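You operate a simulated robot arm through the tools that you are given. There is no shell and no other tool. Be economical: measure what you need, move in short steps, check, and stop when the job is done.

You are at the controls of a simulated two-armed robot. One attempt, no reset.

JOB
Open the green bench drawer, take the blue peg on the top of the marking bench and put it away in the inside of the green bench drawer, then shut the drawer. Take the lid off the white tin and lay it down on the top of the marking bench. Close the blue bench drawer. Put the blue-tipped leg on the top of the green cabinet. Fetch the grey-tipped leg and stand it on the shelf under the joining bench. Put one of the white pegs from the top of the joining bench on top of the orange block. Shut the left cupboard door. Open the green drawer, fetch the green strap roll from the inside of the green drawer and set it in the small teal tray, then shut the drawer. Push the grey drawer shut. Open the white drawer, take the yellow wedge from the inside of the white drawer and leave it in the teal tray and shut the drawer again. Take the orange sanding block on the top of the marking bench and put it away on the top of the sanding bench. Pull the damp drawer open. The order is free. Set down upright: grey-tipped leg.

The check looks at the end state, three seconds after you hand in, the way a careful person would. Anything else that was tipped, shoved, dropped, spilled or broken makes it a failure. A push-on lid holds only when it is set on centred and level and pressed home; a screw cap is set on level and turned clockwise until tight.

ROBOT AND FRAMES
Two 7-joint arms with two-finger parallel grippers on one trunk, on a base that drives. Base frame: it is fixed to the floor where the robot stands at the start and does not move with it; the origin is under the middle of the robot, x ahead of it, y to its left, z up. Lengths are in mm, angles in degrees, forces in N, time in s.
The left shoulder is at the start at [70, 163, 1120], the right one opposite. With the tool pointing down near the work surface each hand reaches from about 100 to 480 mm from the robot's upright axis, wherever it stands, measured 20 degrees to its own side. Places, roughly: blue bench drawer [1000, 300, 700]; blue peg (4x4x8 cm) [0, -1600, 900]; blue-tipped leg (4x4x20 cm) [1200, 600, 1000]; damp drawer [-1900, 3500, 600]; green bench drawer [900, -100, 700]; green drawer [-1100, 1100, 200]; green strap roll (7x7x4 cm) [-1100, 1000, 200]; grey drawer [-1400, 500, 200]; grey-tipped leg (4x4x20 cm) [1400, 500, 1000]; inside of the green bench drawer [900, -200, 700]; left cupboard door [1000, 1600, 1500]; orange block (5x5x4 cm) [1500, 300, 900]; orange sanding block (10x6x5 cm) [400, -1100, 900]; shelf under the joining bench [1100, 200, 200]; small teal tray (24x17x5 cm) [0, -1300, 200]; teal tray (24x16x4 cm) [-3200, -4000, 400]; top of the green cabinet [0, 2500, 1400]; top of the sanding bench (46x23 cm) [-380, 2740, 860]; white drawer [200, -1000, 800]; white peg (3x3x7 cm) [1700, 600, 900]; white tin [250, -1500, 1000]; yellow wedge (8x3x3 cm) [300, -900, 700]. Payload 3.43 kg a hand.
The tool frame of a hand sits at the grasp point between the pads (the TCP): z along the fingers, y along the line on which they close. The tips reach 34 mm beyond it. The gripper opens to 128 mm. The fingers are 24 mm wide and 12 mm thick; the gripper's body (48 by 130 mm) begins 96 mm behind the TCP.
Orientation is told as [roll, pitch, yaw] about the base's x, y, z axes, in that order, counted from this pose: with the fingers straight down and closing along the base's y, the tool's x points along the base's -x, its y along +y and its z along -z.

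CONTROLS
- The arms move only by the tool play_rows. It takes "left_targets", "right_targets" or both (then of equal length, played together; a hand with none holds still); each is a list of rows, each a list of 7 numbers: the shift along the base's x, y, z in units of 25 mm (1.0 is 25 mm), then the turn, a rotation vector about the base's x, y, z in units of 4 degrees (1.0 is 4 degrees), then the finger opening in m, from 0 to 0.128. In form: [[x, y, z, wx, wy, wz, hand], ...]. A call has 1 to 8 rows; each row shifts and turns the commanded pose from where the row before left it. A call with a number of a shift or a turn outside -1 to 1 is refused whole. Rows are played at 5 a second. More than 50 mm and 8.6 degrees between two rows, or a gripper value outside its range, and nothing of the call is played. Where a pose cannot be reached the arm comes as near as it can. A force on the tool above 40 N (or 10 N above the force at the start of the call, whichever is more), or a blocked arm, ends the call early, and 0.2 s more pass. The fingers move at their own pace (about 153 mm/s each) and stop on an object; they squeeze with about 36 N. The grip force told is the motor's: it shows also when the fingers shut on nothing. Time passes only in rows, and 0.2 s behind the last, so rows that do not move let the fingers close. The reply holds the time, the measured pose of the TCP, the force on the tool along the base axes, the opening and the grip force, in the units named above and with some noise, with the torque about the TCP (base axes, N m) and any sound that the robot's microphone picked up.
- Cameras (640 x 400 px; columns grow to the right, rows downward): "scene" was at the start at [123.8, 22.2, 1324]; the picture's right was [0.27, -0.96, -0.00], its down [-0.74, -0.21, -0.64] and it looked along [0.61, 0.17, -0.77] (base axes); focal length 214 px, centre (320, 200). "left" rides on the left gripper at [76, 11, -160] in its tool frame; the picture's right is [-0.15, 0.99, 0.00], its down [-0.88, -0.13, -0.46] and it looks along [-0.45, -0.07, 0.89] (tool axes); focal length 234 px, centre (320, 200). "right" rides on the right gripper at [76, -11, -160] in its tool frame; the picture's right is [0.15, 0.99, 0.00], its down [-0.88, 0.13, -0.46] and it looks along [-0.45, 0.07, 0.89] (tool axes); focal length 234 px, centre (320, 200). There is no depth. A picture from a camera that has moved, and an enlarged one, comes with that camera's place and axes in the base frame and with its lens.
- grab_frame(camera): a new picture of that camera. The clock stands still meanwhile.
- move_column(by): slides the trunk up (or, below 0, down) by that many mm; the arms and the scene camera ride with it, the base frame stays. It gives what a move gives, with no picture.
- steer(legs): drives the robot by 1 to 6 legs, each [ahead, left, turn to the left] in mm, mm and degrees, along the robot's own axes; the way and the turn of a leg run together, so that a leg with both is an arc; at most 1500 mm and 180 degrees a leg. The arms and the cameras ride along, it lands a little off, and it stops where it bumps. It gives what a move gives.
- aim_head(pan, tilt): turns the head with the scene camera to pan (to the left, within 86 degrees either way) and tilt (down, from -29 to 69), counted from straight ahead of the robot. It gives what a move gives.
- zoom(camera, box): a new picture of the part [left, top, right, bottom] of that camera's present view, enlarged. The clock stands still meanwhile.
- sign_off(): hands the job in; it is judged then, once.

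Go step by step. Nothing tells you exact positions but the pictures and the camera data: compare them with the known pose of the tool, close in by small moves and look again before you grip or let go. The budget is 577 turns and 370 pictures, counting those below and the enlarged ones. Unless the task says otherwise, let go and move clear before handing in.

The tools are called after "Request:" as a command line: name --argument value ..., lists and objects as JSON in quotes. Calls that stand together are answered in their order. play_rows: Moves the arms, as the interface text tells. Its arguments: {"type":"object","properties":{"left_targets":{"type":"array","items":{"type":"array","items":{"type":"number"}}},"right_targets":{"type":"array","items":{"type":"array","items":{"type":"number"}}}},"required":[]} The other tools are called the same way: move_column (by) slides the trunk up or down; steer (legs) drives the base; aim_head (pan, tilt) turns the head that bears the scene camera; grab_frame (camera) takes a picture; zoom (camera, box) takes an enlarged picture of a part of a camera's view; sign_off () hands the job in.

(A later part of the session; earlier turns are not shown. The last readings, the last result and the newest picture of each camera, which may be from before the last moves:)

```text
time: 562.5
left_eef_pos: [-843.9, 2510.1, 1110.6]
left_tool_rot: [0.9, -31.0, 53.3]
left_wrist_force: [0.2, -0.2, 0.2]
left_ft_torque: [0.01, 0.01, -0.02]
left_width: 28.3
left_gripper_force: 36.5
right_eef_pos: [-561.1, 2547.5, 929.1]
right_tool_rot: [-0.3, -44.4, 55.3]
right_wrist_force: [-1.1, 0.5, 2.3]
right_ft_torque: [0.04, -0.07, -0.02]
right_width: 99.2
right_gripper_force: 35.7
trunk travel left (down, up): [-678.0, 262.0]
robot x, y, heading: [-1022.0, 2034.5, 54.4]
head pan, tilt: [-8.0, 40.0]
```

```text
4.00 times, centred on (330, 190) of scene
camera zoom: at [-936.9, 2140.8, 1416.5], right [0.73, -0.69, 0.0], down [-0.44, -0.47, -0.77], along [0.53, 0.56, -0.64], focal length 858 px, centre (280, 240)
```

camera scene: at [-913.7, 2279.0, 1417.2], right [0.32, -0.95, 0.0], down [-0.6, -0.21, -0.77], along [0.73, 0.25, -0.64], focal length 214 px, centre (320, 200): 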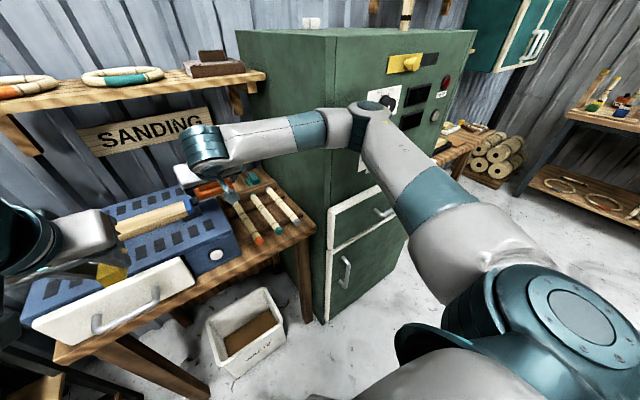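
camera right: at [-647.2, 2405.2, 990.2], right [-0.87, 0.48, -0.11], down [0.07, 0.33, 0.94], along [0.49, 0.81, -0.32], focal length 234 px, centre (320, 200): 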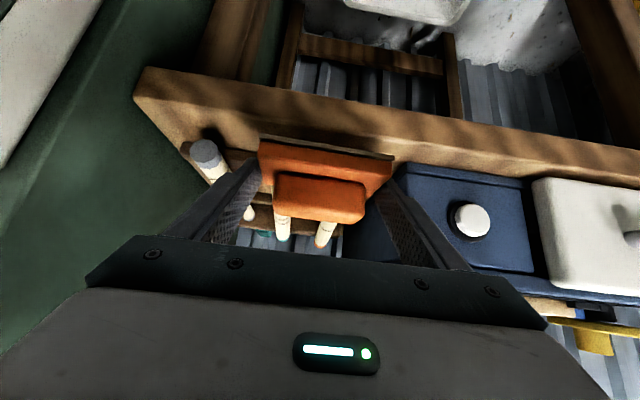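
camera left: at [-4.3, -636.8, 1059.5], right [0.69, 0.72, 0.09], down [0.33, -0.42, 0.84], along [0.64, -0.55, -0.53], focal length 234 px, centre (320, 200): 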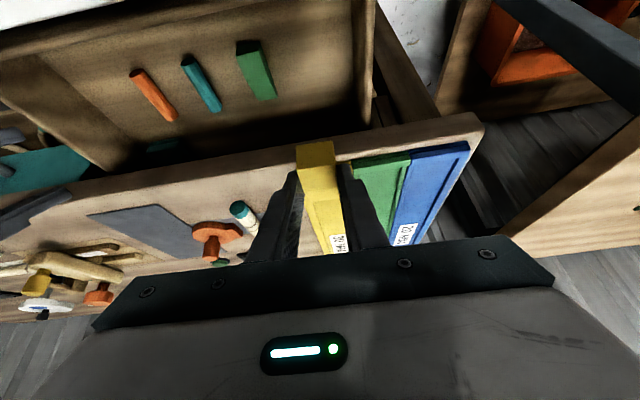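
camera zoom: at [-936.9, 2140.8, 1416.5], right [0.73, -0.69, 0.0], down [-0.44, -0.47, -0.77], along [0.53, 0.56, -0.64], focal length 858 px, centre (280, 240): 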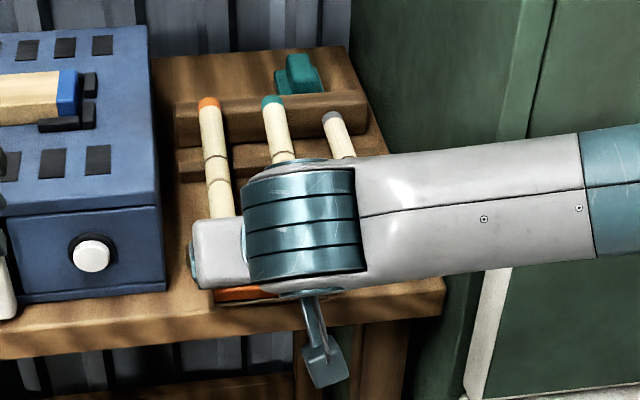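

The strip is too narrow. I'll first deliver the wedge (left hand), keeping the block in the right, and later put the block at the bench's back with the left hand. Driving to the far end of the room.

Request:
play_rows --right_targets '[[0, 0, 1, 0, 0, 0, 0.05], [0, 0, 1, 0, 0, 0, 0.05], [0, 0, 1, 0, 0, 0, 0.05], [0, 0, 1, 0, 0, 0, 0.05], [-0.5, -0.8, 1, 0, 0, 0, 0.05], [-0.5, -0.8, 0, 0, 0, 0, 0.05], [-0.5, -0.8, 0, 0, 0, 0, 0.05], [-0.5, -0.8, 0, 0, 0, 0, 0.05]]'

Request:
steer --legs '[[-250, 0, 0], [0, -1500, 0], [0, -290, 0], [-1350, 0, 0], [0, 0, 180]]'

Request:
aim_head --pan 0 --tilt 15

Request:
grab_frame --camera "scene"

```text
time: 564.3
left_eef_pos: [-843.7, 2509.1, 1110.5]
left_tool_rot: [0.9, -31.1, 53.3]
left_wrist_force: [0.3, -0.3, -0.1]
left_ft_torque: [0.02, 0.04, -0.02]
left_width: 28.7
left_gripper_force: 36.5
right_eef_pos: [-610.1, 2466.7, 1053.9]
right_tool_rot: [-0.3, -44.4, 55.3]
right_wrist_force: [0.8, -0.6, -1.3]
right_ft_torque: [0.04, 0.03, 0.02]
right_width: 99.4
right_gripper_force: 36.2
trunk travel left (down, up): [-678.0, 262.0]
robot x, y, heading: [-1024.0, 2034.0, 54.6]
head pan, tilt: [-8.0, 40.0]
```

```text
time: 588.5
left_eef_pos: [-680.7, -780.8, 1110.5]
left_tool_rot: [0.9, -31.0, -128.8]
left_wrist_force: [-0.7, 0.9, -0.5]
left_ft_torque: [0.01, 0.02, -0.03]
left_width: 28.4
left_gripper_force: 36.1
right_eef_pos: [-914.0, -731.8, 1052.0]
right_tool_rot: [-0.4, -44.5, -126.7]
right_wrist_force: [-0.6, -0.4, -1.2]
right_ft_torque: [-0.02, 0.0, 0.01]
right_width: 99.2
right_gripper_force: 36.3
trunk travel left (down, up): [-678.0, 262.0]
robot x, y, heading: [-483.2, -317.9, -127.4]
head pan, tilt: [-8.0, 40.0]
```

```text
time: 589.4
left_eef_pos: [-680.3, -781.3, 1110.4]
left_tool_rot: [0.8, -30.9, -128.7]
left_wrist_force: [0.7, -0.1, 0.3]
left_ft_torque: [-0.04, -0.01, -0.02]
left_width: 28.7
left_gripper_force: 35.4
right_eef_pos: [-913.7, -731.9, 1052.0]
right_tool_rot: [-0.3, -44.3, -126.6]
right_wrist_force: [0.6, -0.1, -1.0]
right_ft_torque: [0.02, 0.0, 0.0]
right_width: 99.2
right_gripper_force: 36.1
trunk travel left (down, up): [-678.0, 262.0]
robot x, y, heading: [-483.8, -312.1, -127.8]
head pan, tilt: [0.0, 15.0]
```

```text
132 pictures are left
camera scene: at [-572.4, -427.2, 1455.8], right [-0.79, 0.61, 0.0], down [0.16, 0.21, -0.97], along [-0.59, -0.77, -0.26], focal length 214 px, centre (320, 200)
```

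scene: 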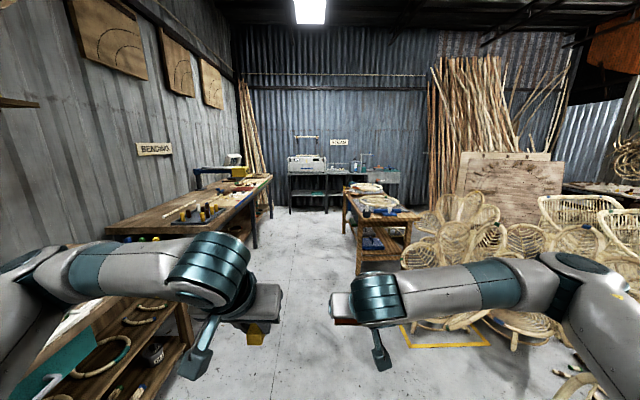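

Request:
zoom --camera "scene" --box '[230, 110, 430, 235]'

```text
3.20 times, centred on (330, 172) of scene
camera zoom: at [-572.4, -427.2, 1455.8], right [-0.79, 0.61, 0.0], down [0.16, 0.21, -0.97], along [-0.59, -0.77, -0.26], focal length 686 px, centre (288, 288)
```

zoom: 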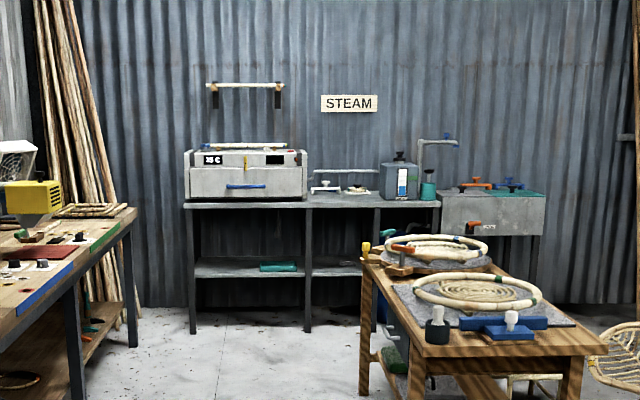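

The teal tray is on the shelf under the STEAM bench at about (-3226, -3997). Driving down the aisle.

Request:
steer --legs '[[0, 120, 1.5], [1150, 0, 0], [1150, 0, 0], [900, 0, 0]]'

Request:
aim_head --pan 0 --tilt 35

Request:
grab_frame --camera "scene"

```text
time: 605.7
left_eef_pos: [-2339.1, -3478.1, 1111.4]
left_tool_rot: [0.9, -31.0, -124.4]
left_wrist_force: [0.1, 0.2, -0.9]
left_ft_torque: [-0.01, 0.0, 0.0]
left_width: 28.6
left_gripper_force: 35.9
right_eef_pos: [-2576.4, -3445.0, 1051.9]
right_tool_rot: [-0.2, -44.4, -122.6]
right_wrist_force: [-0.6, -0.6, -0.7]
right_ft_torque: [-0.01, -0.03, 0.0]
right_width: 99.3
right_gripper_force: 35.8
trunk travel left (down, up): [-678.0, 262.0]
robot x, y, heading: [-2177.0, -2999.2, -123.1]
head pan, tilt: [0.0, 15.0]
```

```text
time: 606.6
left_eef_pos: [-2338.2, -3478.5, 1111.2]
left_tool_rot: [1.0, -31.1, -124.5]
left_wrist_force: [0.2, -0.3, 0.4]
left_ft_torque: [0.01, 0.0, 0.01]
left_width: 28.8
left_gripper_force: 36.0
right_eef_pos: [-2575.7, -3445.6, 1051.8]
right_tool_rot: [-0.3, -44.4, -122.4]
right_wrist_force: [0.3, -0.3, -1.2]
right_ft_torque: [-0.02, -0.03, -0.02]
right_width: 99.1
right_gripper_force: 36.1
trunk travel left (down, up): [-678.0, 262.0]
robot x, y, heading: [-2177.0, -3001.8, -123.3]
head pan, tilt: [0.0, 35.0]
```

```text
130 pictures are left
camera scene: at [-2254.0, -3112.7, 1424.0], right [-0.84, 0.55, 0.0], down [0.31, 0.48, -0.82], along [-0.45, -0.68, -0.57], focal length 214 px, centre (320, 200)
```

scene: 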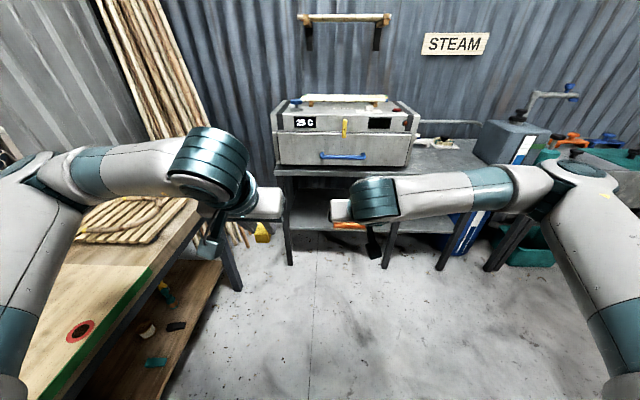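

Strafing right to line up the left hand with the tray, retracting the right hand, and lowering the trunk.

Request:
steer --legs '[[100, -460, -2.7]]'

Request:
play_rows --right_targets '[[0.5, 0.7, 0, 0, 0, 0, 0.05], [0.5, 0.7, 0, 0, 0, 0, 0.05], [0.5, 0.7, 0, 0, 0, 0, 0.05], [0.5, 0.7, 0, 0, 0, 0, 0.05], [0.5, 0.7, 0, 0, 0, 0, 0.05], [0.5, 0.7, 0, 0, 0, 0, 0.05]]' --left_targets '[[0, 0, 0, -0.81, 0.59, 0, 0.01], [0, 0, 0, -0.81, 0.59, 0, 0.01], [0, 0, 0, -0.81, 0.59, 0, 0.01], [0, 0, 0, -0.81, 0.59, 0, 0.01], [0, 0, 0, 0, 0, 0, 0.01], [0, 0, 0, 0, 0, 0, 0.01]]'

Request:
move_column --by -400

Request:
move_column --by -110

Request:
grab_frame --camera "scene"

Request:
grab_frame --camera "left"

```text
time: 609.1
left_eef_pos: [-2745.3, -3314.0, 1109.0]
left_tool_rot: [0.9, -30.6, -127.2]
left_wrist_force: [-1.4, -1.2, -1.4]
left_ft_torque: [0.04, -0.09, -0.01]
left_width: 28.5
left_gripper_force: 36.5
right_eef_pos: [-2976.6, -3268.9, 1047.6]
right_tool_rot: [-0.2, -43.9, -125.2]
right_wrist_force: [-1.6, -1.0, -1.3]
right_ft_torque: [0.02, -0.08, -0.01]
right_width: 99.2
right_gripper_force: 36.4
trunk travel left (down, up): [-678.0, 262.0]
robot x, y, heading: [-2558.0, -2836.1, -125.9]
head pan, tilt: [0.0, 35.0]
stopped in leg 1: the robot was blocked; the commanded pose is now the measured one
```

```text
time: 610.5
left_eef_pos: [-2763.6, -3324.9, 1120.5]
left_tool_rot: [1.3, -47.0, -127.5]
left_wrist_force: [-0.1, 0.0, -0.6]
left_ft_torque: [0.01, -0.05, -0.04]
left_width: 29.3
left_gripper_force: 35.7
left hand out of reach, approached as far as the arm can: row 2, 3, 4
right_eef_pos: [-2898.3, -3198.9, 1052.8]
right_tool_rot: [-0.4, -44.1, -125.1]
right_wrist_force: [0.5, -0.4, -0.7]
right_ft_torque: [0.02, -0.02, -0.01]
right_width: 99.2
right_gripper_force: 36.0
right hand out of reach, approached as far as the arm can: row 5, 6
trunk travel left (down, up): [-678.0, 262.0]
robot x, y, heading: [-2555.7, -2837.7, -125.9]
head pan, tilt: [0.0, 35.0]
```

```text
time: 614.3
left_eef_pos: [-2753.6, -3339.1, 713.4]
left_tool_rot: [0.0, -46.5, -125.7]
left_wrist_force: [-0.5, -0.1, -0.5]
left_ft_torque: [-0.05, -0.01, 0.03]
left_width: 28.7
left_gripper_force: 36.2
right_eef_pos: [-2889.8, -3214.2, 650.9]
right_tool_rot: [-1.7, -43.7, -123.6]
right_wrist_force: [-0.5, 0.4, -1.7]
right_ft_torque: [0.02, 0.03, -0.01]
right_width: 99.1
right_gripper_force: 35.7
trunk travel left (down, up): [-278.0, 662.0]
robot x, y, heading: [-2555.8, -2843.0, -125.4]
head pan, tilt: [0.0, 35.0]
```

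```text
time: 615.4
left_eef_pos: [-2769.7, -3233.0, 716.0]
left_tool_rot: [-3.3, -48.2, -128.5]
left_wrist_force: [-2.4, 0.0, -0.6]
left_ft_torque: [-0.01, -0.2, 0.19]
left_width: 28.5
left_gripper_force: 35.9
right_eef_pos: [-2950.2, -3190.7, 679.6]
right_tool_rot: [12.5, -50.8, -153.7]
right_wrist_force: [-0.7, 2.4, -0.6]
right_ft_torque: [-0.09, -0.09, 0.18]
right_width: 99.3
right_gripper_force: 36.4
trunk travel left (down, up): [-240.0, 700.0]
robot x, y, heading: [-2555.1, -2810.3, -125.6]
head pan, tilt: [0.0, 35.0]
stopped: the arm was blocked; the commanded pose is now the measured one
```

```text
129 pictures are left
camera scene: at [-2606.5, -2980.2, 1000.4], right [-0.81, 0.58, 0.06], down [0.31, 0.51, -0.8], along [-0.5, -0.63, -0.6], focal length 214 px, centre (320, 200)
```

scene: 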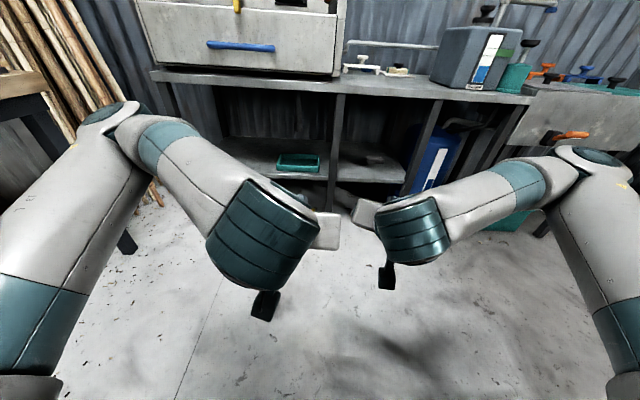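

```text
128 pictures are left
camera left: at [-2649.3, -3114.6, 764.4], right [0.69, -0.72, 0.07], down [-0.23, -0.12, 0.96], along [-0.69, -0.68, -0.25], focal length 234 px, centre (320, 200)
```

left: 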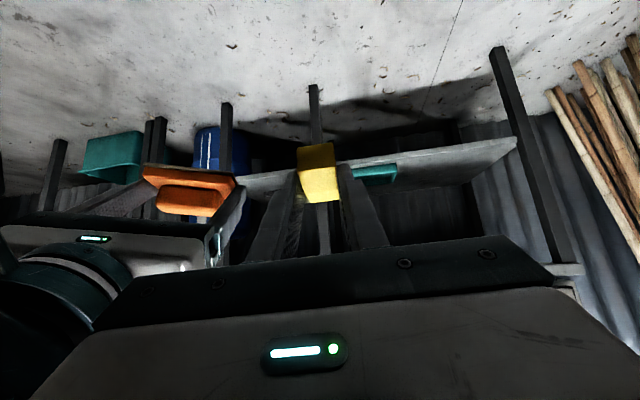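

The right arm got blocked while lowering — likely the table on the right. Raising back and looking there.

Request:
move_column --by 250

Request:
aim_head --pan -75 --tilt 35

Request:
grab_frame --camera "scene"

```text
time: 615.7
left_eef_pos: [-2773.6, -3214.8, 724.1]
left_tool_rot: [-0.4, -50.4, -130.9]
left_wrist_force: [0.1, -1.5, 0.6]
left_ft_torque: [0.16, -0.01, -0.11]
left_width: 28.8
left_gripper_force: 36.5
right_eef_pos: [-2958.0, -3195.6, 688.4]
right_tool_rot: [14.3, -52.4, -154.0]
right_wrist_force: [1.0, -0.1, -1.6]
right_ft_torque: [0.02, 0.05, -0.05]
right_width: 99.0
right_gripper_force: 35.6
trunk travel left (down, up): [-252.0, 688.0]
robot x, y, heading: [-2552.7, -2837.5, -123.8]
head pan, tilt: [0.0, 35.0]
stopped: the arm was blocked; the commanded pose is now the measured one
```

```text
time: 617.2
left_eef_pos: [-2769.1, -3224.1, 722.1]
left_tool_rot: [-1.0, -50.2, -129.6]
left_wrist_force: [-0.3, -0.2, -0.3]
left_ft_torque: [0.01, -0.03, 0.0]
left_width: 28.6
left_gripper_force: 36.1
right_eef_pos: [-2949.9, -3196.0, 684.7]
right_tool_rot: [12.2, -52.2, -150.5]
right_wrist_force: [0.2, -0.3, -1.2]
right_ft_torque: [0.03, 0.0, -0.01]
right_width: 98.9
right_gripper_force: 36.7
trunk travel left (down, up): [-252.0, 688.0]
robot x, y, heading: [-2552.5, -2833.3, -123.9]
head pan, tilt: [-75.0, 35.0]
```

```text
127 pictures are left
camera scene: at [-2623.7, -2864.8, 1008.5], right [0.32, 0.95, 0.0], down [0.51, -0.17, -0.85], along [-0.8, 0.27, -0.53], focal length 214 px, centre (320, 200)
```

scene: 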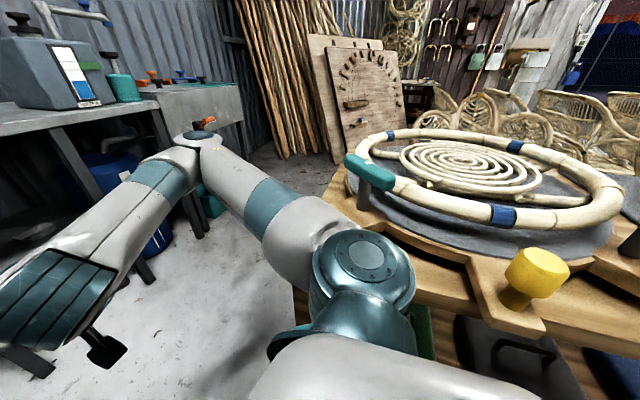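

The right shoulder is against the hoop table. Moving left away from it.

Request:
steer --legs '[[0, 150, 0]]'

Request:
grab_frame --camera "scene"

```text
time: 618.6
left_eef_pos: [-2660.7, -3307.1, 715.6]
left_tool_rot: [1.3, -49.6, -131.6]
left_wrist_force: [-0.1, -1.0, -0.3]
left_ft_torque: [-0.02, 0.03, -0.02]
left_width: 28.6
left_gripper_force: 35.8
right_eef_pos: [-2834.2, -3269.9, 670.2]
right_tool_rot: [13.5, -51.2, -150.6]
right_wrist_force: [-0.4, 0.4, -1.3]
right_ft_torque: [0.01, -0.01, -0.01]
right_width: 99.1
right_gripper_force: 35.9
trunk travel left (down, up): [-252.0, 688.0]
robot x, y, heading: [-2427.5, -2917.2, -124.2]
head pan, tilt: [-75.0, 35.0]
```

```text
126 pictures are left
camera scene: at [-2538.9, -2929.4, 997.7], right [0.33, 0.94, 0.0], down [0.54, -0.19, -0.82], along [-0.77, 0.27, -0.57], focal length 214 px, centre (320, 200)
```

scene: 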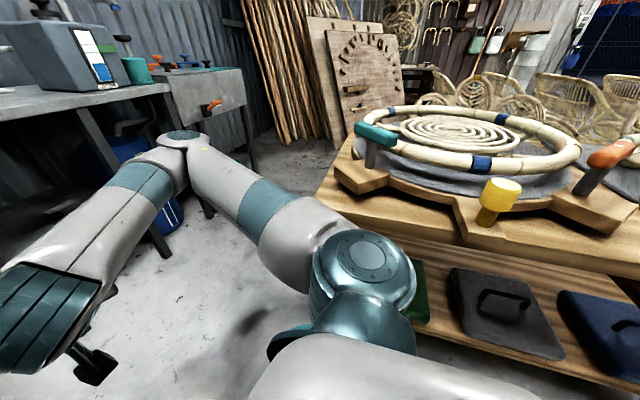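

The table is clear and looks undisturbed. Drive ahead past its corner, then right to the STEAM bench.

Request:
steer --legs '[[600, 0, -1.8], [0, -180, 0]]'

Request:
aim_head --pan 0 --tilt 40

Request:
grab_frame --camera "scene"

Request:
grab_frame --camera "left"

```text
time: 622.7
left_eef_pos: [-3100.4, -3729.3, 717.2]
left_tool_rot: [1.3, -49.7, -133.9]
left_wrist_force: [1.0, -0.9, -0.8]
left_ft_torque: [0.04, 0.01, -0.01]
left_width: 28.8
left_gripper_force: 36.1
right_eef_pos: [-3265.5, -3691.2, 669.0]
right_tool_rot: [14.3, -50.7, -152.1]
right_wrist_force: [-0.2, 0.9, -1.0]
right_ft_torque: [0.02, 0.0, 0.0]
right_width: 99.7
right_gripper_force: 35.8
trunk travel left (down, up): [-252.0, 688.0]
robot x, y, heading: [-2854.5, -3345.4, -126.3]
head pan, tilt: [-75.0, 35.0]
stopped in leg 2: the force on the tool passed its limit at 83 N (the readings are from after the stop); the commanded pose is now the measured one
```

```text
time: 624.2
left_eef_pos: [-3100.2, -3728.0, 716.1]
left_tool_rot: [1.3, -49.7, -133.8]
left_wrist_force: [0.2, -0.2, -0.2]
left_ft_torque: [0.03, -0.03, -0.02]
left_width: 28.7
left_gripper_force: 36.0
right_eef_pos: [-3267.2, -3691.0, 669.1]
right_tool_rot: [14.4, -50.7, -152.2]
right_wrist_force: [1.9, 1.3, -1.5]
right_ft_torque: [0.08, -0.02, 0.11]
right_width: 99.7
right_gripper_force: 35.7
trunk travel left (down, up): [-252.0, 688.0]
robot x, y, heading: [-2852.9, -3351.4, -126.4]
head pan, tilt: [0.0, 40.0]
```

```text
125 pictures are left
camera scene: at [-2932.3, -3458.0, 990.4], right [-0.8, 0.6, 0.0], down [0.38, 0.52, -0.77], along [-0.46, -0.62, -0.64], focal length 214 px, centre (320, 200)
```

scene: 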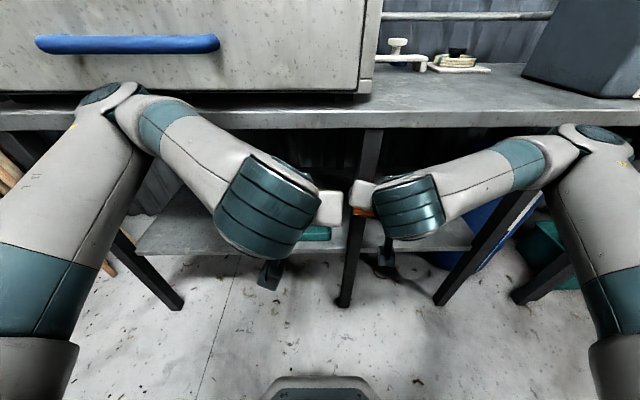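

```text
124 pictures are left
camera left: at [-2976.9, -3611.2, 761.7], right [0.66, -0.74, 0.12], down [-0.26, -0.06, 0.96], along [-0.71, -0.67, -0.23], focal length 234 px, centre (320, 200)
```

left: 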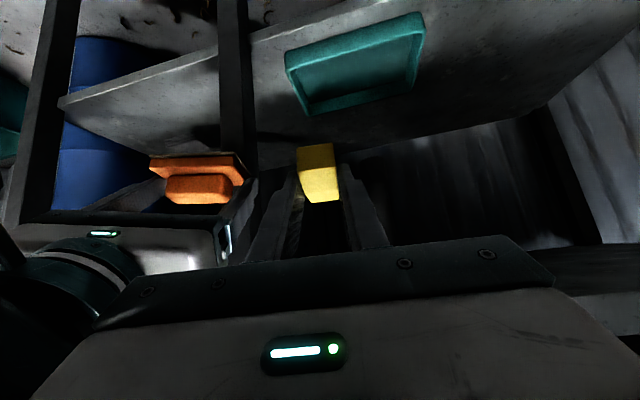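

The tray is clearly visible ahead of the left hand at about (-3190, -3955). Lowering the wedge towards it.

Request:
play_rows --left_targets '[[-0.08, -0.64, -1, 0, 0, 0, 0.01], [-0.08, -0.64, -1, 0, 0, 0, 0.01], [-0.08, -0.64, -1, 0, 0, 0, 0.01], [-0.08, -0.64, -1, 0, 0, 0, 0.01], [-0.08, -0.64, -1, 0, 0, 0, 0.01], [-0.08, -0.64, -1, 0, 0, 0, 0.01], [-0.08, -0.64, -1, 0, 0, 0, 0.01], [-0.08, -0.64, -1, 0, 0, 0, 0.01]]'

Request:
grab_frame --camera "left"

```text
time: 626.0
left_eef_pos: [-3133.3, -3859.6, 520.6]
left_tool_rot: [1.2, -49.7, -134.0]
left_wrist_force: [-0.6, 1.3, -0.6]
left_ft_torque: [0.03, 0.01, -0.01]
left_width: 28.7
left_gripper_force: 35.9
left hand out of reach, approached as far as the arm can: row 1
right_eef_pos: [-3265.8, -3689.7, 670.0]
right_tool_rot: [14.4, -50.6, -152.1]
right_wrist_force: [3.8, 1.1, -1.6]
right_ft_torque: [0.07, -0.03, 0.18]
right_width: 99.5
right_gripper_force: 36.4
trunk travel left (down, up): [-252.0, 688.0]
robot x, y, heading: [-2853.6, -3352.0, -126.5]
head pan, tilt: [0.0, 40.0]
```

```text
123 pictures are left
camera left: at [-3009.5, -3742.6, 566.2], right [0.66, -0.74, 0.13], down [-0.26, -0.06, 0.96], along [-0.71, -0.67, -0.23], focal length 234 px, centre (320, 200)
```

left: 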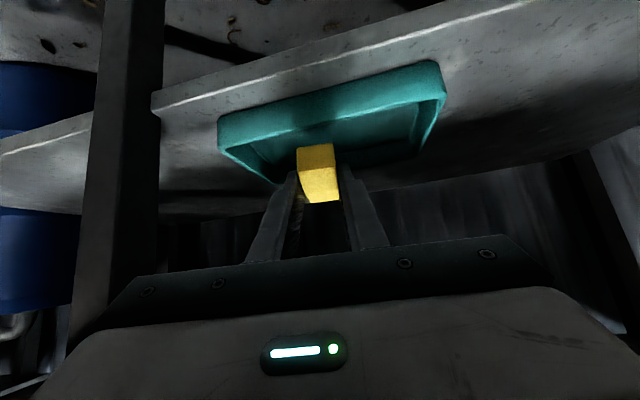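

Request:
play_rows --left_targets '[[-0.47, -0.84, 0, 0, 0, 0, 0.01], [-0.47, -0.84, 0, 0, 0, 0, 0.01], [-0.47, -0.84, 0, 0, 0, 0, 0.01], [-0.47, -0.84, 0, 0, 0, 0, 0.01], [0, 0, -0.8, 0, 0, 0, 0.01], [0, 0, -0.8, 0, 0, 0, 0.01]]'

Request:
grab_frame --camera "left"

Request:
zoom --camera "scene" --box '[200, 130, 440, 280]'

```text
time: 627.4
left_eef_pos: [-3178.6, -3947.7, 477.8]
left_tool_rot: [1.2, -49.6, -133.9]
left_wrist_force: [-0.4, 0.3, 0.0]
left_ft_torque: [0.02, -0.02, -0.01]
left_width: 28.4
left_gripper_force: 36.0
right_eef_pos: [-3267.3, -3690.5, 669.3]
right_tool_rot: [14.4, -50.8, -152.2]
right_wrist_force: [3.2, 0.4, -1.0]
right_ft_torque: [0.06, -0.09, 0.17]
right_width: 99.6
right_gripper_force: 35.8
trunk travel left (down, up): [-252.0, 688.0]
robot x, y, heading: [-2850.5, -3350.1, -126.4]
head pan, tilt: [0.0, 40.0]
```

```text
122 pictures are left
camera left: at [-3053.9, -3829.3, 522.9], right [0.66, -0.74, 0.12], down [-0.26, -0.06, 0.96], along [-0.71, -0.67, -0.23], focal length 234 px, centre (320, 200)
```

left: 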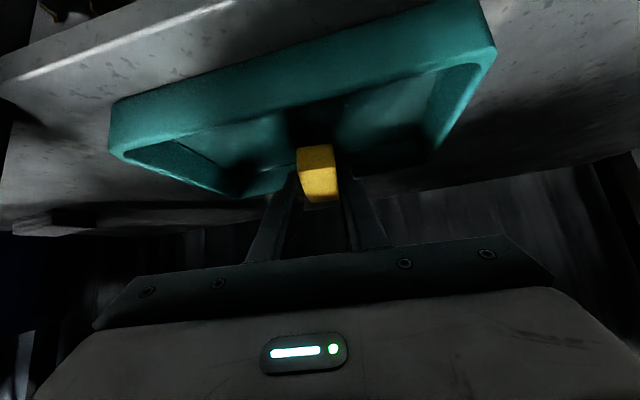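

```text
2.67 times, centred on (320, 205) of scene
camera zoom: at [-2932.2, -3458.1, 990.4], right [-0.8, 0.59, 0.0], down [0.38, 0.52, -0.77], along [-0.46, -0.62, -0.64], focal length 572 px, centre (320, 187)
```

zoom: 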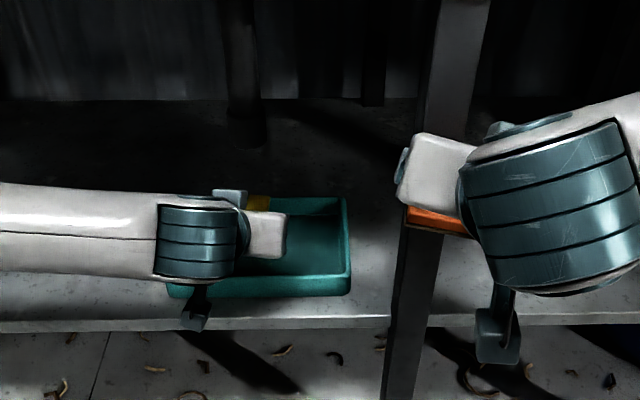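

Request:
play_rows --left_targets '[[0.1, 0.15, -0.4, 0, 0, 0, 0.01], [0, 0, -0.4, 0, 0, 0, 0.01], [0, 0, -0.3, 0, 0, 0, 0.01], [0, 0, -0.3, 0, 0, 0, 0.01], [0, 0, -0.3, 0, 0, 0, 0.01], [0, 0, -0.3, 0, 0, 0, 0.01]]'

Request:
grab_frame --camera "left"

```text
time: 629.0
left_eef_pos: [-3179.2, -3942.5, 438.0]
left_tool_rot: [0.7, -50.6, -133.6]
left_wrist_force: [-1.4, 0.9, 13.6]
left_ft_torque: [0.07, 0.22, 0.0]
left_width: 28.7
left_gripper_force: 36.0
right_eef_pos: [-3266.5, -3689.5, 669.2]
right_tool_rot: [14.5, -50.6, -152.3]
right_wrist_force: [1.0, 0.6, -1.4]
right_ft_torque: [0.03, -0.02, 0.02]
right_width: 99.6
right_gripper_force: 35.7
trunk travel left (down, up): [-252.0, 688.0]
robot x, y, heading: [-2850.5, -3351.0, -126.3]
head pan, tilt: [0.0, 40.0]
stopped in row 6 (left hand): the force on the tool passed its limit at 43 N (the readings are from after the stop); the commanded pose is now the measured one
```

```text
120 pictures are left
camera left: at [-3054.0, -3824.4, 480.1], right [0.66, -0.74, 0.12], down [-0.24, -0.06, 0.97], along [-0.71, -0.67, -0.21], focal length 234 px, centre (320, 200)
```

left: 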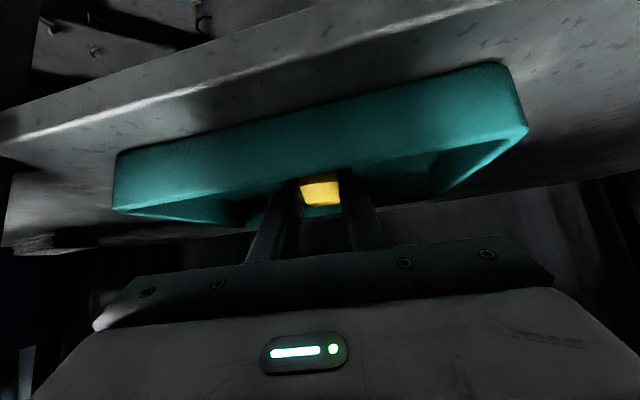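

Wedge touches the tray floor. Release, lift and retreat.

Request:
play_rows --left_targets '[[0, 0, 0.1, 0, 0, 0, 0.01], [0, 0, 0, 0, 0, 0, 0.04], [0, 0, 0, 0, 0, 0, 0.06], [0.1, 0.13, 0.9, 0, 0, 0, 0.06], [0.1, 0.13, 1, 0, 0, 0, 0.06], [0.2, 0.27, 1, 0, 0, 0, 0.06], [0.5, 0.7, 0.5, 0, 0, 0, 0.06], [0.5, 0.7, 0.5, 0, 0, 0, 0.06]]'

Request:
grab_frame --camera "left"

Request:
zoom --camera "scene" --box '[240, 180, 360, 255]'

```text
time: 630.8
left_eef_pos: [-3143.7, -3893.1, 535.7]
left_tool_rot: [1.0, -50.3, -133.7]
left_wrist_force: [0.5, -0.4, -0.4]
left_ft_torque: [-0.01, 0.0, 0.0]
left_width: 59.9
left_gripper_force: 0.1
right_eef_pos: [-3266.9, -3689.9, 670.9]
right_tool_rot: [14.4, -50.6, -152.3]
right_wrist_force: [4.4, 5.8, -1.2]
right_ft_torque: [0.16, -0.14, 0.28]
right_width: 99.5
right_gripper_force: 36.3
trunk travel left (down, up): [-252.0, 688.0]
robot x, y, heading: [-2853.4, -3352.7, -126.5]
head pan, tilt: [0.0, 40.0]
```

```text
119 pictures are left
camera left: at [-3019.2, -3774.7, 577.9], right [0.66, -0.74, 0.12], down [-0.25, -0.06, 0.97], along [-0.71, -0.67, -0.22], focal length 234 px, centre (320, 200)
```

left: 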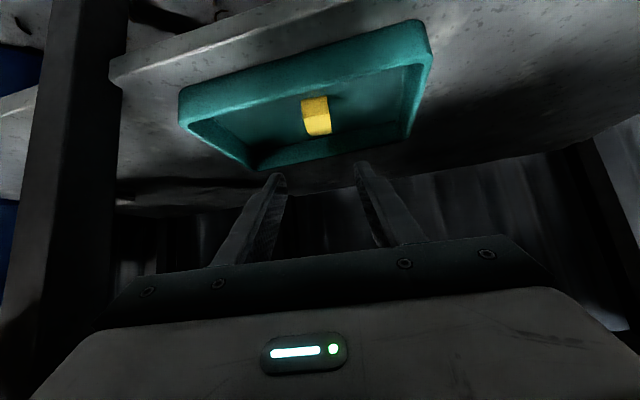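

```text
5.33 times, centred on (300, 218) of scene
camera zoom: at [-2932.2, -3457.9, 990.4], right [-0.8, 0.59, 0.0], down [0.38, 0.52, -0.77], along [-0.46, -0.62, -0.64], focal length 1144 px, centre (427, 107)
```

zoom: 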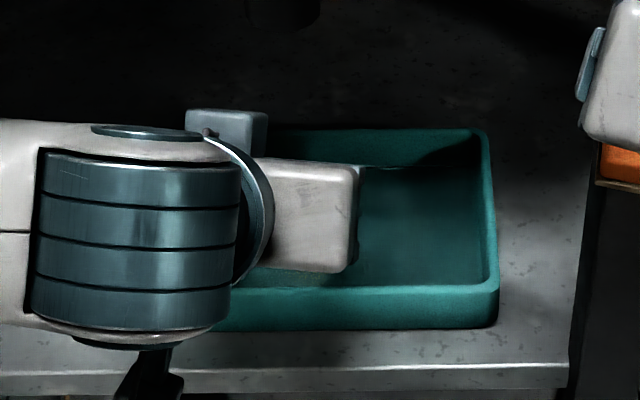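

Wedge lies in the teal tray. Now the sanding block: back off slightly, raise the trunk, and restore the right hand's orientation.

Request:
steer --legs '[[-140, 40, 0]]'

Request:
move_column --by 380

Request:
play_rows --right_targets '[[0, 0, 0.5, 0, 0, 0.93, 0.05], [0, 0, 0.5, 0, 0, 0.93, 0.05], [0, 0, 0.5, 0, 0, 0.93, 0.05], [0, 0, 0.5, 0, 0, 0.93, 0.05], [0, 0, 0.5, 0, 0, 0.93, 0.05], [0, 0, 0.5, 0, 0, 0.93, 0.05], [0, 0, 0.5, 0, 0, 0.93, 0.05], [0, 0, 0, 0.335, 0.46, -0.7, 0.05]]' --left_targets '[[0, 0, 0.8, 0, 0, 0.25, 0.06], [0, 0, 0.8, 0, 0, 0.25, 0.06], [0, 0, 0.8, 0, 0, 0.25, 0.06], [0, 0, 0.8, 0, 0, 0.25, 0.06], [0, 0, 0.8, 0, 0, 0.25, 0.06], [0, 0, 0.8, 0, 0, 0.25, 0.06], [0, 0, 0.8, 0, 0, 0.25, 0.06], [0, 0, 0.8, 0, 0, 0, 0.06]]'

Request:
play_rows --right_targets '[[0, 0, 0, 0.335, 0.46, -0.7, 0.05], [0, 0, 0, 0.335, 0.46, -0.7, 0.05], [0, 0, 0, 0.335, 0.46, -0.7, 0.05], [0, 0, 0, 0.56, -0.41, 0, 0.05], [0, 0, 0, 0.56, -0.41, 0, 0.05]]'

Request:
grab_frame --camera "right"

Request:
grab_frame --camera "scene"

```text
time: 632.1
left_eef_pos: [-3026.4, -3802.4, 534.7]
left_tool_rot: [0.9, -50.4, -133.6]
left_wrist_force: [0.0, -0.9, -0.7]
left_ft_torque: [-0.01, 0.02, -0.03]
left_width: 59.7
left_gripper_force: 0.0
right_eef_pos: [-3151.2, -3600.9, 669.9]
right_tool_rot: [14.4, -50.7, -152.2]
right_wrist_force: [-0.1, -0.5, -1.9]
right_ft_torque: [-0.01, 0.01, 0.01]
right_width: 99.4
right_gripper_force: 36.0
trunk travel left (down, up): [-252.0, 688.0]
robot x, y, heading: [-2736.5, -3261.1, -126.6]
head pan, tilt: [0.0, 40.0]
```

```text
time: 635.8
left_eef_pos: [-3027.4, -3805.1, 914.1]
left_tool_rot: [0.9, -50.3, -133.6]
left_wrist_force: [-0.2, -0.1, 0.5]
left_ft_torque: [0.02, -0.02, -0.03]
left_width: 60.0
left_gripper_force: 0.0
right_eef_pos: [-3150.9, -3601.8, 1049.7]
right_tool_rot: [14.4, -50.7, -152.2]
right_wrist_force: [-0.4, 0.0, -1.3]
right_ft_torque: [-0.01, -0.02, -0.03]
right_width: 99.5
right_gripper_force: 36.1
trunk travel left (down, up): [-632.0, 308.0]
robot x, y, heading: [-2735.9, -3263.4, -126.6]
head pan, tilt: [0.0, 40.0]
```

```text
time: 637.6
left_eef_pos: [-3025.4, -3805.0, 1073.2]
left_tool_rot: [0.8, -50.3, -126.6]
left_wrist_force: [1.0, -0.3, -0.3]
left_ft_torque: [-0.01, 0.02, -0.01]
left_width: 60.1
left_gripper_force: 0.1
right_eef_pos: [-3152.2, -3622.8, 1141.1]
right_tool_rot: [10.8, -50.8, -126.1]
right_wrist_force: [0.5, -0.4, -1.2]
right_ft_torque: [-0.01, 0.01, -0.01]
right_width: 99.4
right_gripper_force: 36.3
right hand out of reach, approached as far as the arm can: row 1, 3
trunk travel left (down, up): [-632.0, 308.0]
robot x, y, heading: [-2735.7, -3259.4, -126.4]
head pan, tilt: [0.0, 40.0]
```

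```text
time: 638.8
left_eef_pos: [-3025.6, -3803.9, 1074.6]
left_tool_rot: [0.9, -50.3, -126.6]
left_wrist_force: [-0.4, -0.3, -0.2]
left_ft_torque: [0.0, 0.01, -0.05]
left_width: 60.0
left_gripper_force: 0.1
right_eef_pos: [-3154.3, -3620.8, 1141.1]
right_tool_rot: [-0.1, -45.1, -126.3]
right_wrist_force: [-0.7, 0.1, -1.1]
right_ft_torque: [0.01, 0.01, 0.02]
right_width: 99.4
right_gripper_force: 35.6
trunk travel left (down, up): [-632.0, 308.0]
robot x, y, heading: [-2736.7, -3262.3, -126.6]
head pan, tilt: [0.0, 40.0]
```

```text
117 pictures are left
camera right: at [-3064.6, -3480.1, 1200.0], right [0.86, -0.5, -0.1], down [-0.07, -0.32, 0.95], along [-0.51, -0.8, -0.31], focal length 234 px, centre (320, 200)
```

right: 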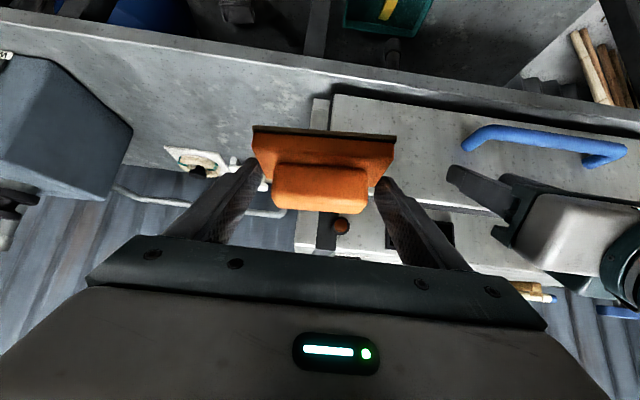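

```text
116 pictures are left
camera scene: at [-2816.5, -3369.1, 1370.3], right [-0.8, 0.59, 0.0], down [0.38, 0.52, -0.77], along [-0.46, -0.62, -0.64], focal length 214 px, centre (320, 200)
```

scene: 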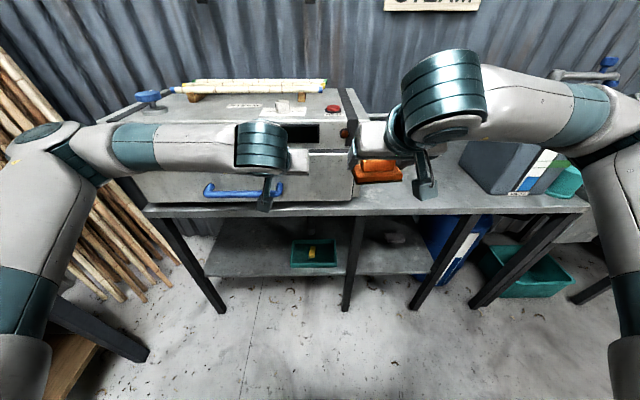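

Orientation restored and the wedge is in the tray. Driving back; I'll transfer the block to the left hand via the open floor near the sanding bench.

Request:
steer --legs '[[0, 293, 2.2], [-1250, 0, 0], [-1250, 0, 0], [-1250, 0, 0], [0, 0, 179], [1450, 0, 0]]'

Request:
steer --legs '[[0, 1400, 0]]'

Request:
aim_head --pan 0 --tilt 40

Request:
grab_frame --camera "scene"

```text
time: 672.7
left_eef_pos: [715.5, 1366.3, 1073.9]
left_tool_rot: [0.9, -50.4, 55.9]
left_wrist_force: [-0.6, -0.1, -0.8]
left_ft_torque: [0.0, -0.01, 0.02]
left_width: 60.0
left_gripper_force: 0.0
right_eef_pos: [850.5, 1188.6, 1141.3]
right_tool_rot: [0.0, -45.2, 56.4]
right_wrist_force: [0.8, 0.4, -1.6]
right_ft_torque: [-0.02, 0.0, 0.0]
right_width: 97.2
right_gripper_force: 35.9
trunk travel left (down, up): [-632.0, 308.0]
robot x, y, heading: [448.0, 814.4, 56.1]
head pan, tilt: [0.0, 40.0]
```

```text
time: 679.7
left_eef_pos: [-463.8, 2148.7, 1073.4]
left_tool_rot: [0.9, -50.3, 56.5]
left_wrist_force: [0.1, 0.5, -0.5]
left_ft_torque: [-0.02, 0.01, 0.02]
left_width: 59.6
left_gripper_force: 0.0
right_eef_pos: [-325.3, 1972.6, 1140.5]
right_tool_rot: [0.0, -45.2, 56.9]
right_wrist_force: [-0.3, -0.1, -1.5]
right_ft_torque: [-0.01, -0.03, -0.04]
right_width: 97.2
right_gripper_force: 36.1
trunk travel left (down, up): [-632.0, 308.0]
robot x, y, heading: [-720.4, 1590.5, 57.0]
head pan, tilt: [0.0, 40.0]
```

```text
time: 680.3
left_eef_pos: [-463.1, 2148.1, 1073.8]
left_tool_rot: [0.8, -50.2, 56.5]
left_wrist_force: [-0.1, -0.6, -0.6]
left_ft_torque: [0.01, 0.02, -0.02]
left_width: 59.9
left_gripper_force: 0.2
right_eef_pos: [-326.3, 1972.1, 1141.0]
right_tool_rot: [0.0, -45.2, 56.9]
right_wrist_force: [-0.6, -0.4, -1.0]
right_ft_torque: [0.04, 0.0, -0.02]
right_width: 97.5
right_gripper_force: 35.5
trunk travel left (down, up): [-632.0, 308.0]
robot x, y, heading: [-725.5, 1591.3, 56.8]
head pan, tilt: [0.0, 40.0]
```

```text
115 pictures are left
camera scene: at [-650.1, 1705.8, 1370.3], right [0.84, -0.55, 0.0], down [-0.35, -0.54, -0.77], along [0.42, 0.64, -0.64], focal length 214 px, centre (320, 200)
```

scene: 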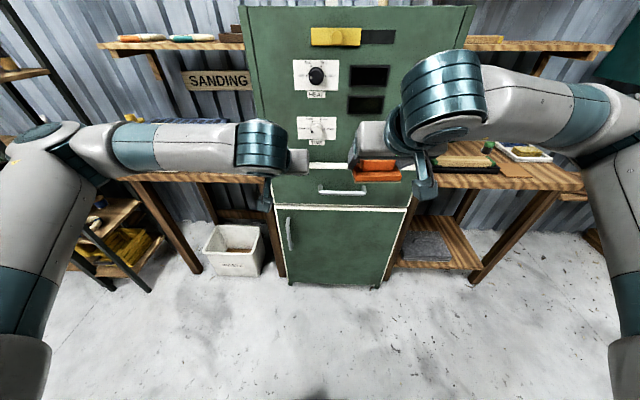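

Request:
zoom --camera "scene" --box '[380, 120, 600, 240]'

```text
2.91 times, centred on (490, 180) of scene
camera zoom: at [-650.1, 1705.8, 1370.3], right [0.84, -0.55, 0.0], down [-0.35, -0.54, -0.77], along [0.42, 0.64, -0.64], focal length 624 px, centre (-174, 258)
```

zoom: 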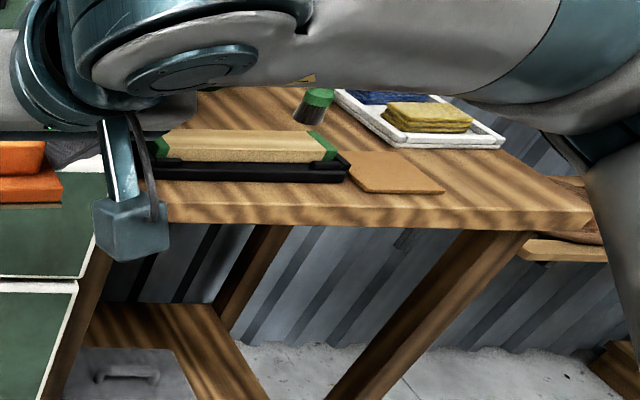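

The table right of the cabinet has a free area; I'll use that for the transfer.

Request:
steer --legs '[[0, -890, -2.3], [150, 0, 0]]'

Request:
grab_frame --camera "scene"

Request:
grab_frame --camera "right"

```text
time: 685.9
left_eef_pos: [371.1, 1746.4, 1074.9]
left_tool_rot: [0.9, -50.4, 53.1]
left_wrist_force: [0.1, -0.2, -0.3]
left_ft_torque: [0.0, 0.01, -0.02]
left_width: 60.0
left_gripper_force: 0.1
right_eef_pos: [498.1, 1562.2, 1140.7]
right_tool_rot: [0.0, -45.3, 53.5]
right_wrist_force: [0.2, 0.2, -1.2]
right_ft_torque: [-0.02, 0.0, -0.01]
right_width: 97.0
right_gripper_force: 35.7
trunk travel left (down, up): [-632.0, 308.0]
robot x, y, heading: [81.0, 1207.9, 53.3]
head pan, tilt: [0.0, 40.0]
```

```text
113 pictures are left
camera scene: at [158.3, 1316.2, 1370.4], right [0.8, -0.6, 0.0], down [-0.38, -0.52, -0.77], along [0.46, 0.61, -0.64], focal length 214 px, centre (320, 200)
```

scene: 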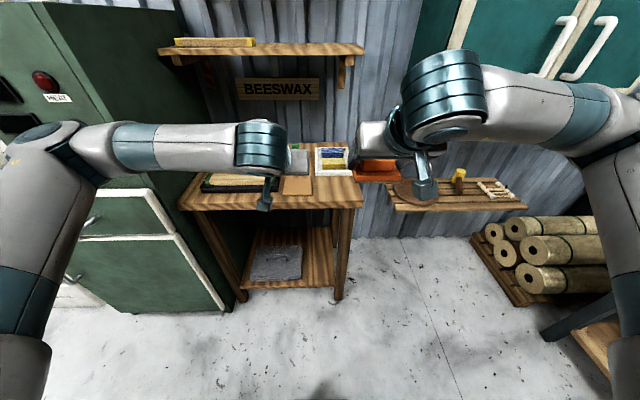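

```text
112 pictures are left
camera right: at [407.4, 1422.1, 1200.2], right [-0.86, 0.51, -0.1], down [0.07, 0.32, 0.95], along [0.51, 0.8, -0.31], focal length 234 px, centre (320, 200)
```

right: 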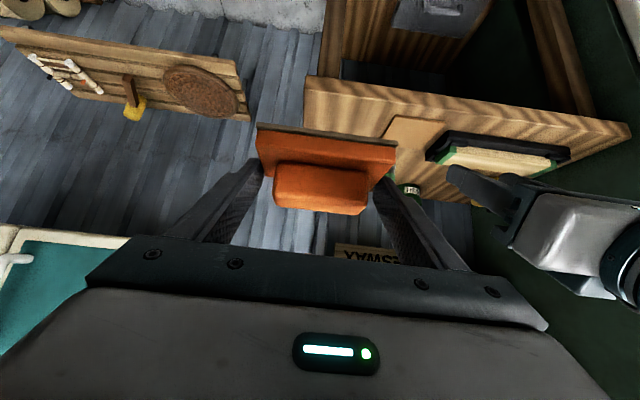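

Request:
steer --legs '[[130, 65, 0]]'

Request:
play_rows --right_targets '[[0.5, 0.67, 0, 0, 0, 0, 0.05], [0.5, 0.67, -0.5, 0, 0, 0, 0.05], [0.5, 0.67, -1, 0, 0, 0, 0.05], [0.5, 0.67, -1, 0, 0, 0, 0.05], [0, 0, -1, 0, 0, 0, 0.05], [0, 0, -1, 0, 0, 0, 0.05], [0, 0, -1, 0, 0, 0, 0.05], [0, 0, -1, 0, 0, 0, 0.05]]'

Request:
grab_frame --camera "right"

Request:
zoom --camera "scene" --box '[220, 130, 460, 280]'

```text
time: 687.2
left_eef_pos: [395.2, 1888.8, 1073.3]
left_tool_rot: [0.8, -50.4, 53.1]
left_wrist_force: [-0.1, 0.0, 0.4]
left_ft_torque: [0.0, 0.0, 0.03]
left_width: 60.0
left_gripper_force: 0.0
right_eef_pos: [523.2, 1704.1, 1141.2]
right_tool_rot: [0.0, -45.1, 53.5]
right_wrist_force: [-0.4, 0.1, -0.7]
right_ft_torque: [-0.01, -0.02, 0.0]
right_width: 97.2
right_gripper_force: 35.9
trunk travel left (down, up): [-632.0, 308.0]
robot x, y, heading: [104.1, 1350.1, 53.5]
head pan, tilt: [0.0, 40.0]
```

```text
time: 689.0
left_eef_pos: [396.9, 1888.3, 1073.1]
left_tool_rot: [0.9, -50.3, 53.0]
left_wrist_force: [0.2, -1.0, 0.6]
left_ft_torque: [0.06, 0.01, 0.01]
left_width: 60.2
left_gripper_force: 0.0
right_eef_pos: [574.3, 1771.8, 979.7]
right_tool_rot: [0.2, -45.2, 53.5]
right_wrist_force: [0.0, -0.6, -1.1]
right_ft_torque: [-0.02, -0.02, -0.01]
right_width: 97.2
right_gripper_force: 35.9
trunk travel left (down, up): [-632.0, 308.0]
robot x, y, heading: [104.2, 1347.1, 53.4]
head pan, tilt: [0.0, 40.0]
```

```text
111 pictures are left
camera right: at [484.2, 1631.1, 1038.9], right [-0.86, 0.51, -0.1], down [0.07, 0.32, 0.95], along [0.51, 0.8, -0.31], focal length 234 px, centre (320, 200)
```

right: 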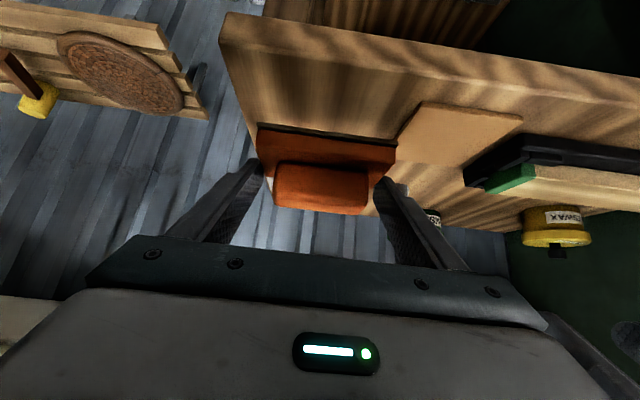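

```text
2.67 times, centred on (340, 205) of scene
camera zoom: at [184.9, 1458.0, 1370.4], right [0.8, -0.6, 0.0], down [-0.38, -0.52, -0.77], along [0.46, 0.61, -0.64], focal length 572 px, centre (267, 187)
```

zoom: 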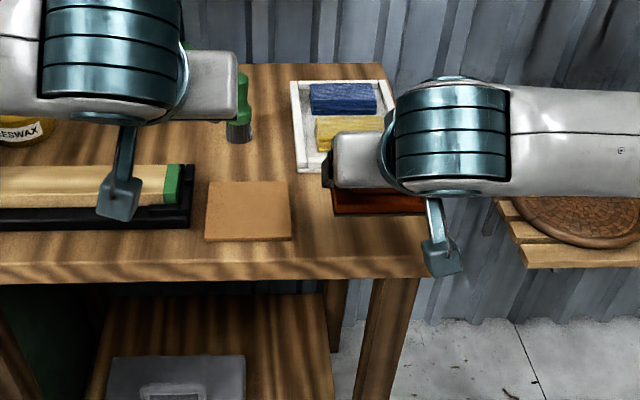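

Request:
play_rows --right_targets '[[0, 0, -0.8, 0, 0, 0, 0.05], [0, 0, -0.8, 0, 0, 0, 0.05], [0, 0, -0.4, 0, 0, 0, 0.05], [0, 0, -0.3, 0, 0, 0, 0.05], [0, 0, -0.3, 0, 0, 0, 0.05], [0, 0, -0.3, 0, 0, 0, 0.05], [0, 0, -0.3, 0, 0, 0, 0.05], [0, 0, -0.3, 0, 0, 0, 0.05]]'

Request:
grab_frame --camera "right"

```text
time: 690.8
left_eef_pos: [395.0, 1886.4, 1076.0]
left_tool_rot: [0.8, -50.5, 53.1]
left_wrist_force: [0.2, -0.2, -0.3]
left_ft_torque: [0.0, 0.03, 0.01]
left_width: 60.2
left_gripper_force: 0.1
right_eef_pos: [573.1, 1772.7, 896.3]
right_tool_rot: [0.1, -45.9, 53.5]
right_wrist_force: [2.0, -2.2, 26.5]
right_ft_torque: [0.03, -0.17, 0.09]
right_width: 97.1
right_gripper_force: 36.1
trunk travel left (down, up): [-632.0, 308.0]
robot x, y, heading: [101.8, 1344.0, 53.2]
head pan, tilt: [0.0, 40.0]
```

```text
109 pictures are left
camera right: at [482.7, 1630.0, 953.1], right [-0.86, 0.51, -0.1], down [0.07, 0.31, 0.95], along [0.51, 0.81, -0.3], focal length 234 px, centre (320, 200)
```

right: 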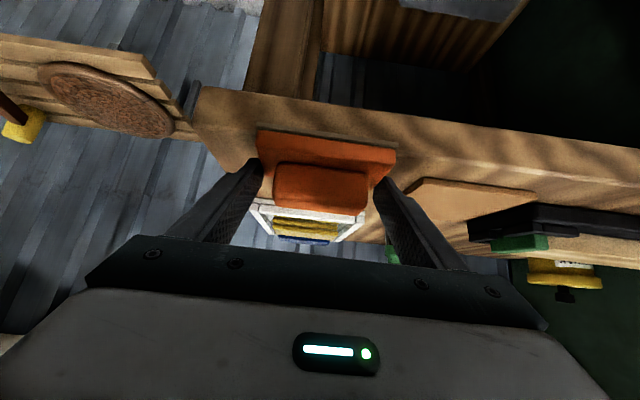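

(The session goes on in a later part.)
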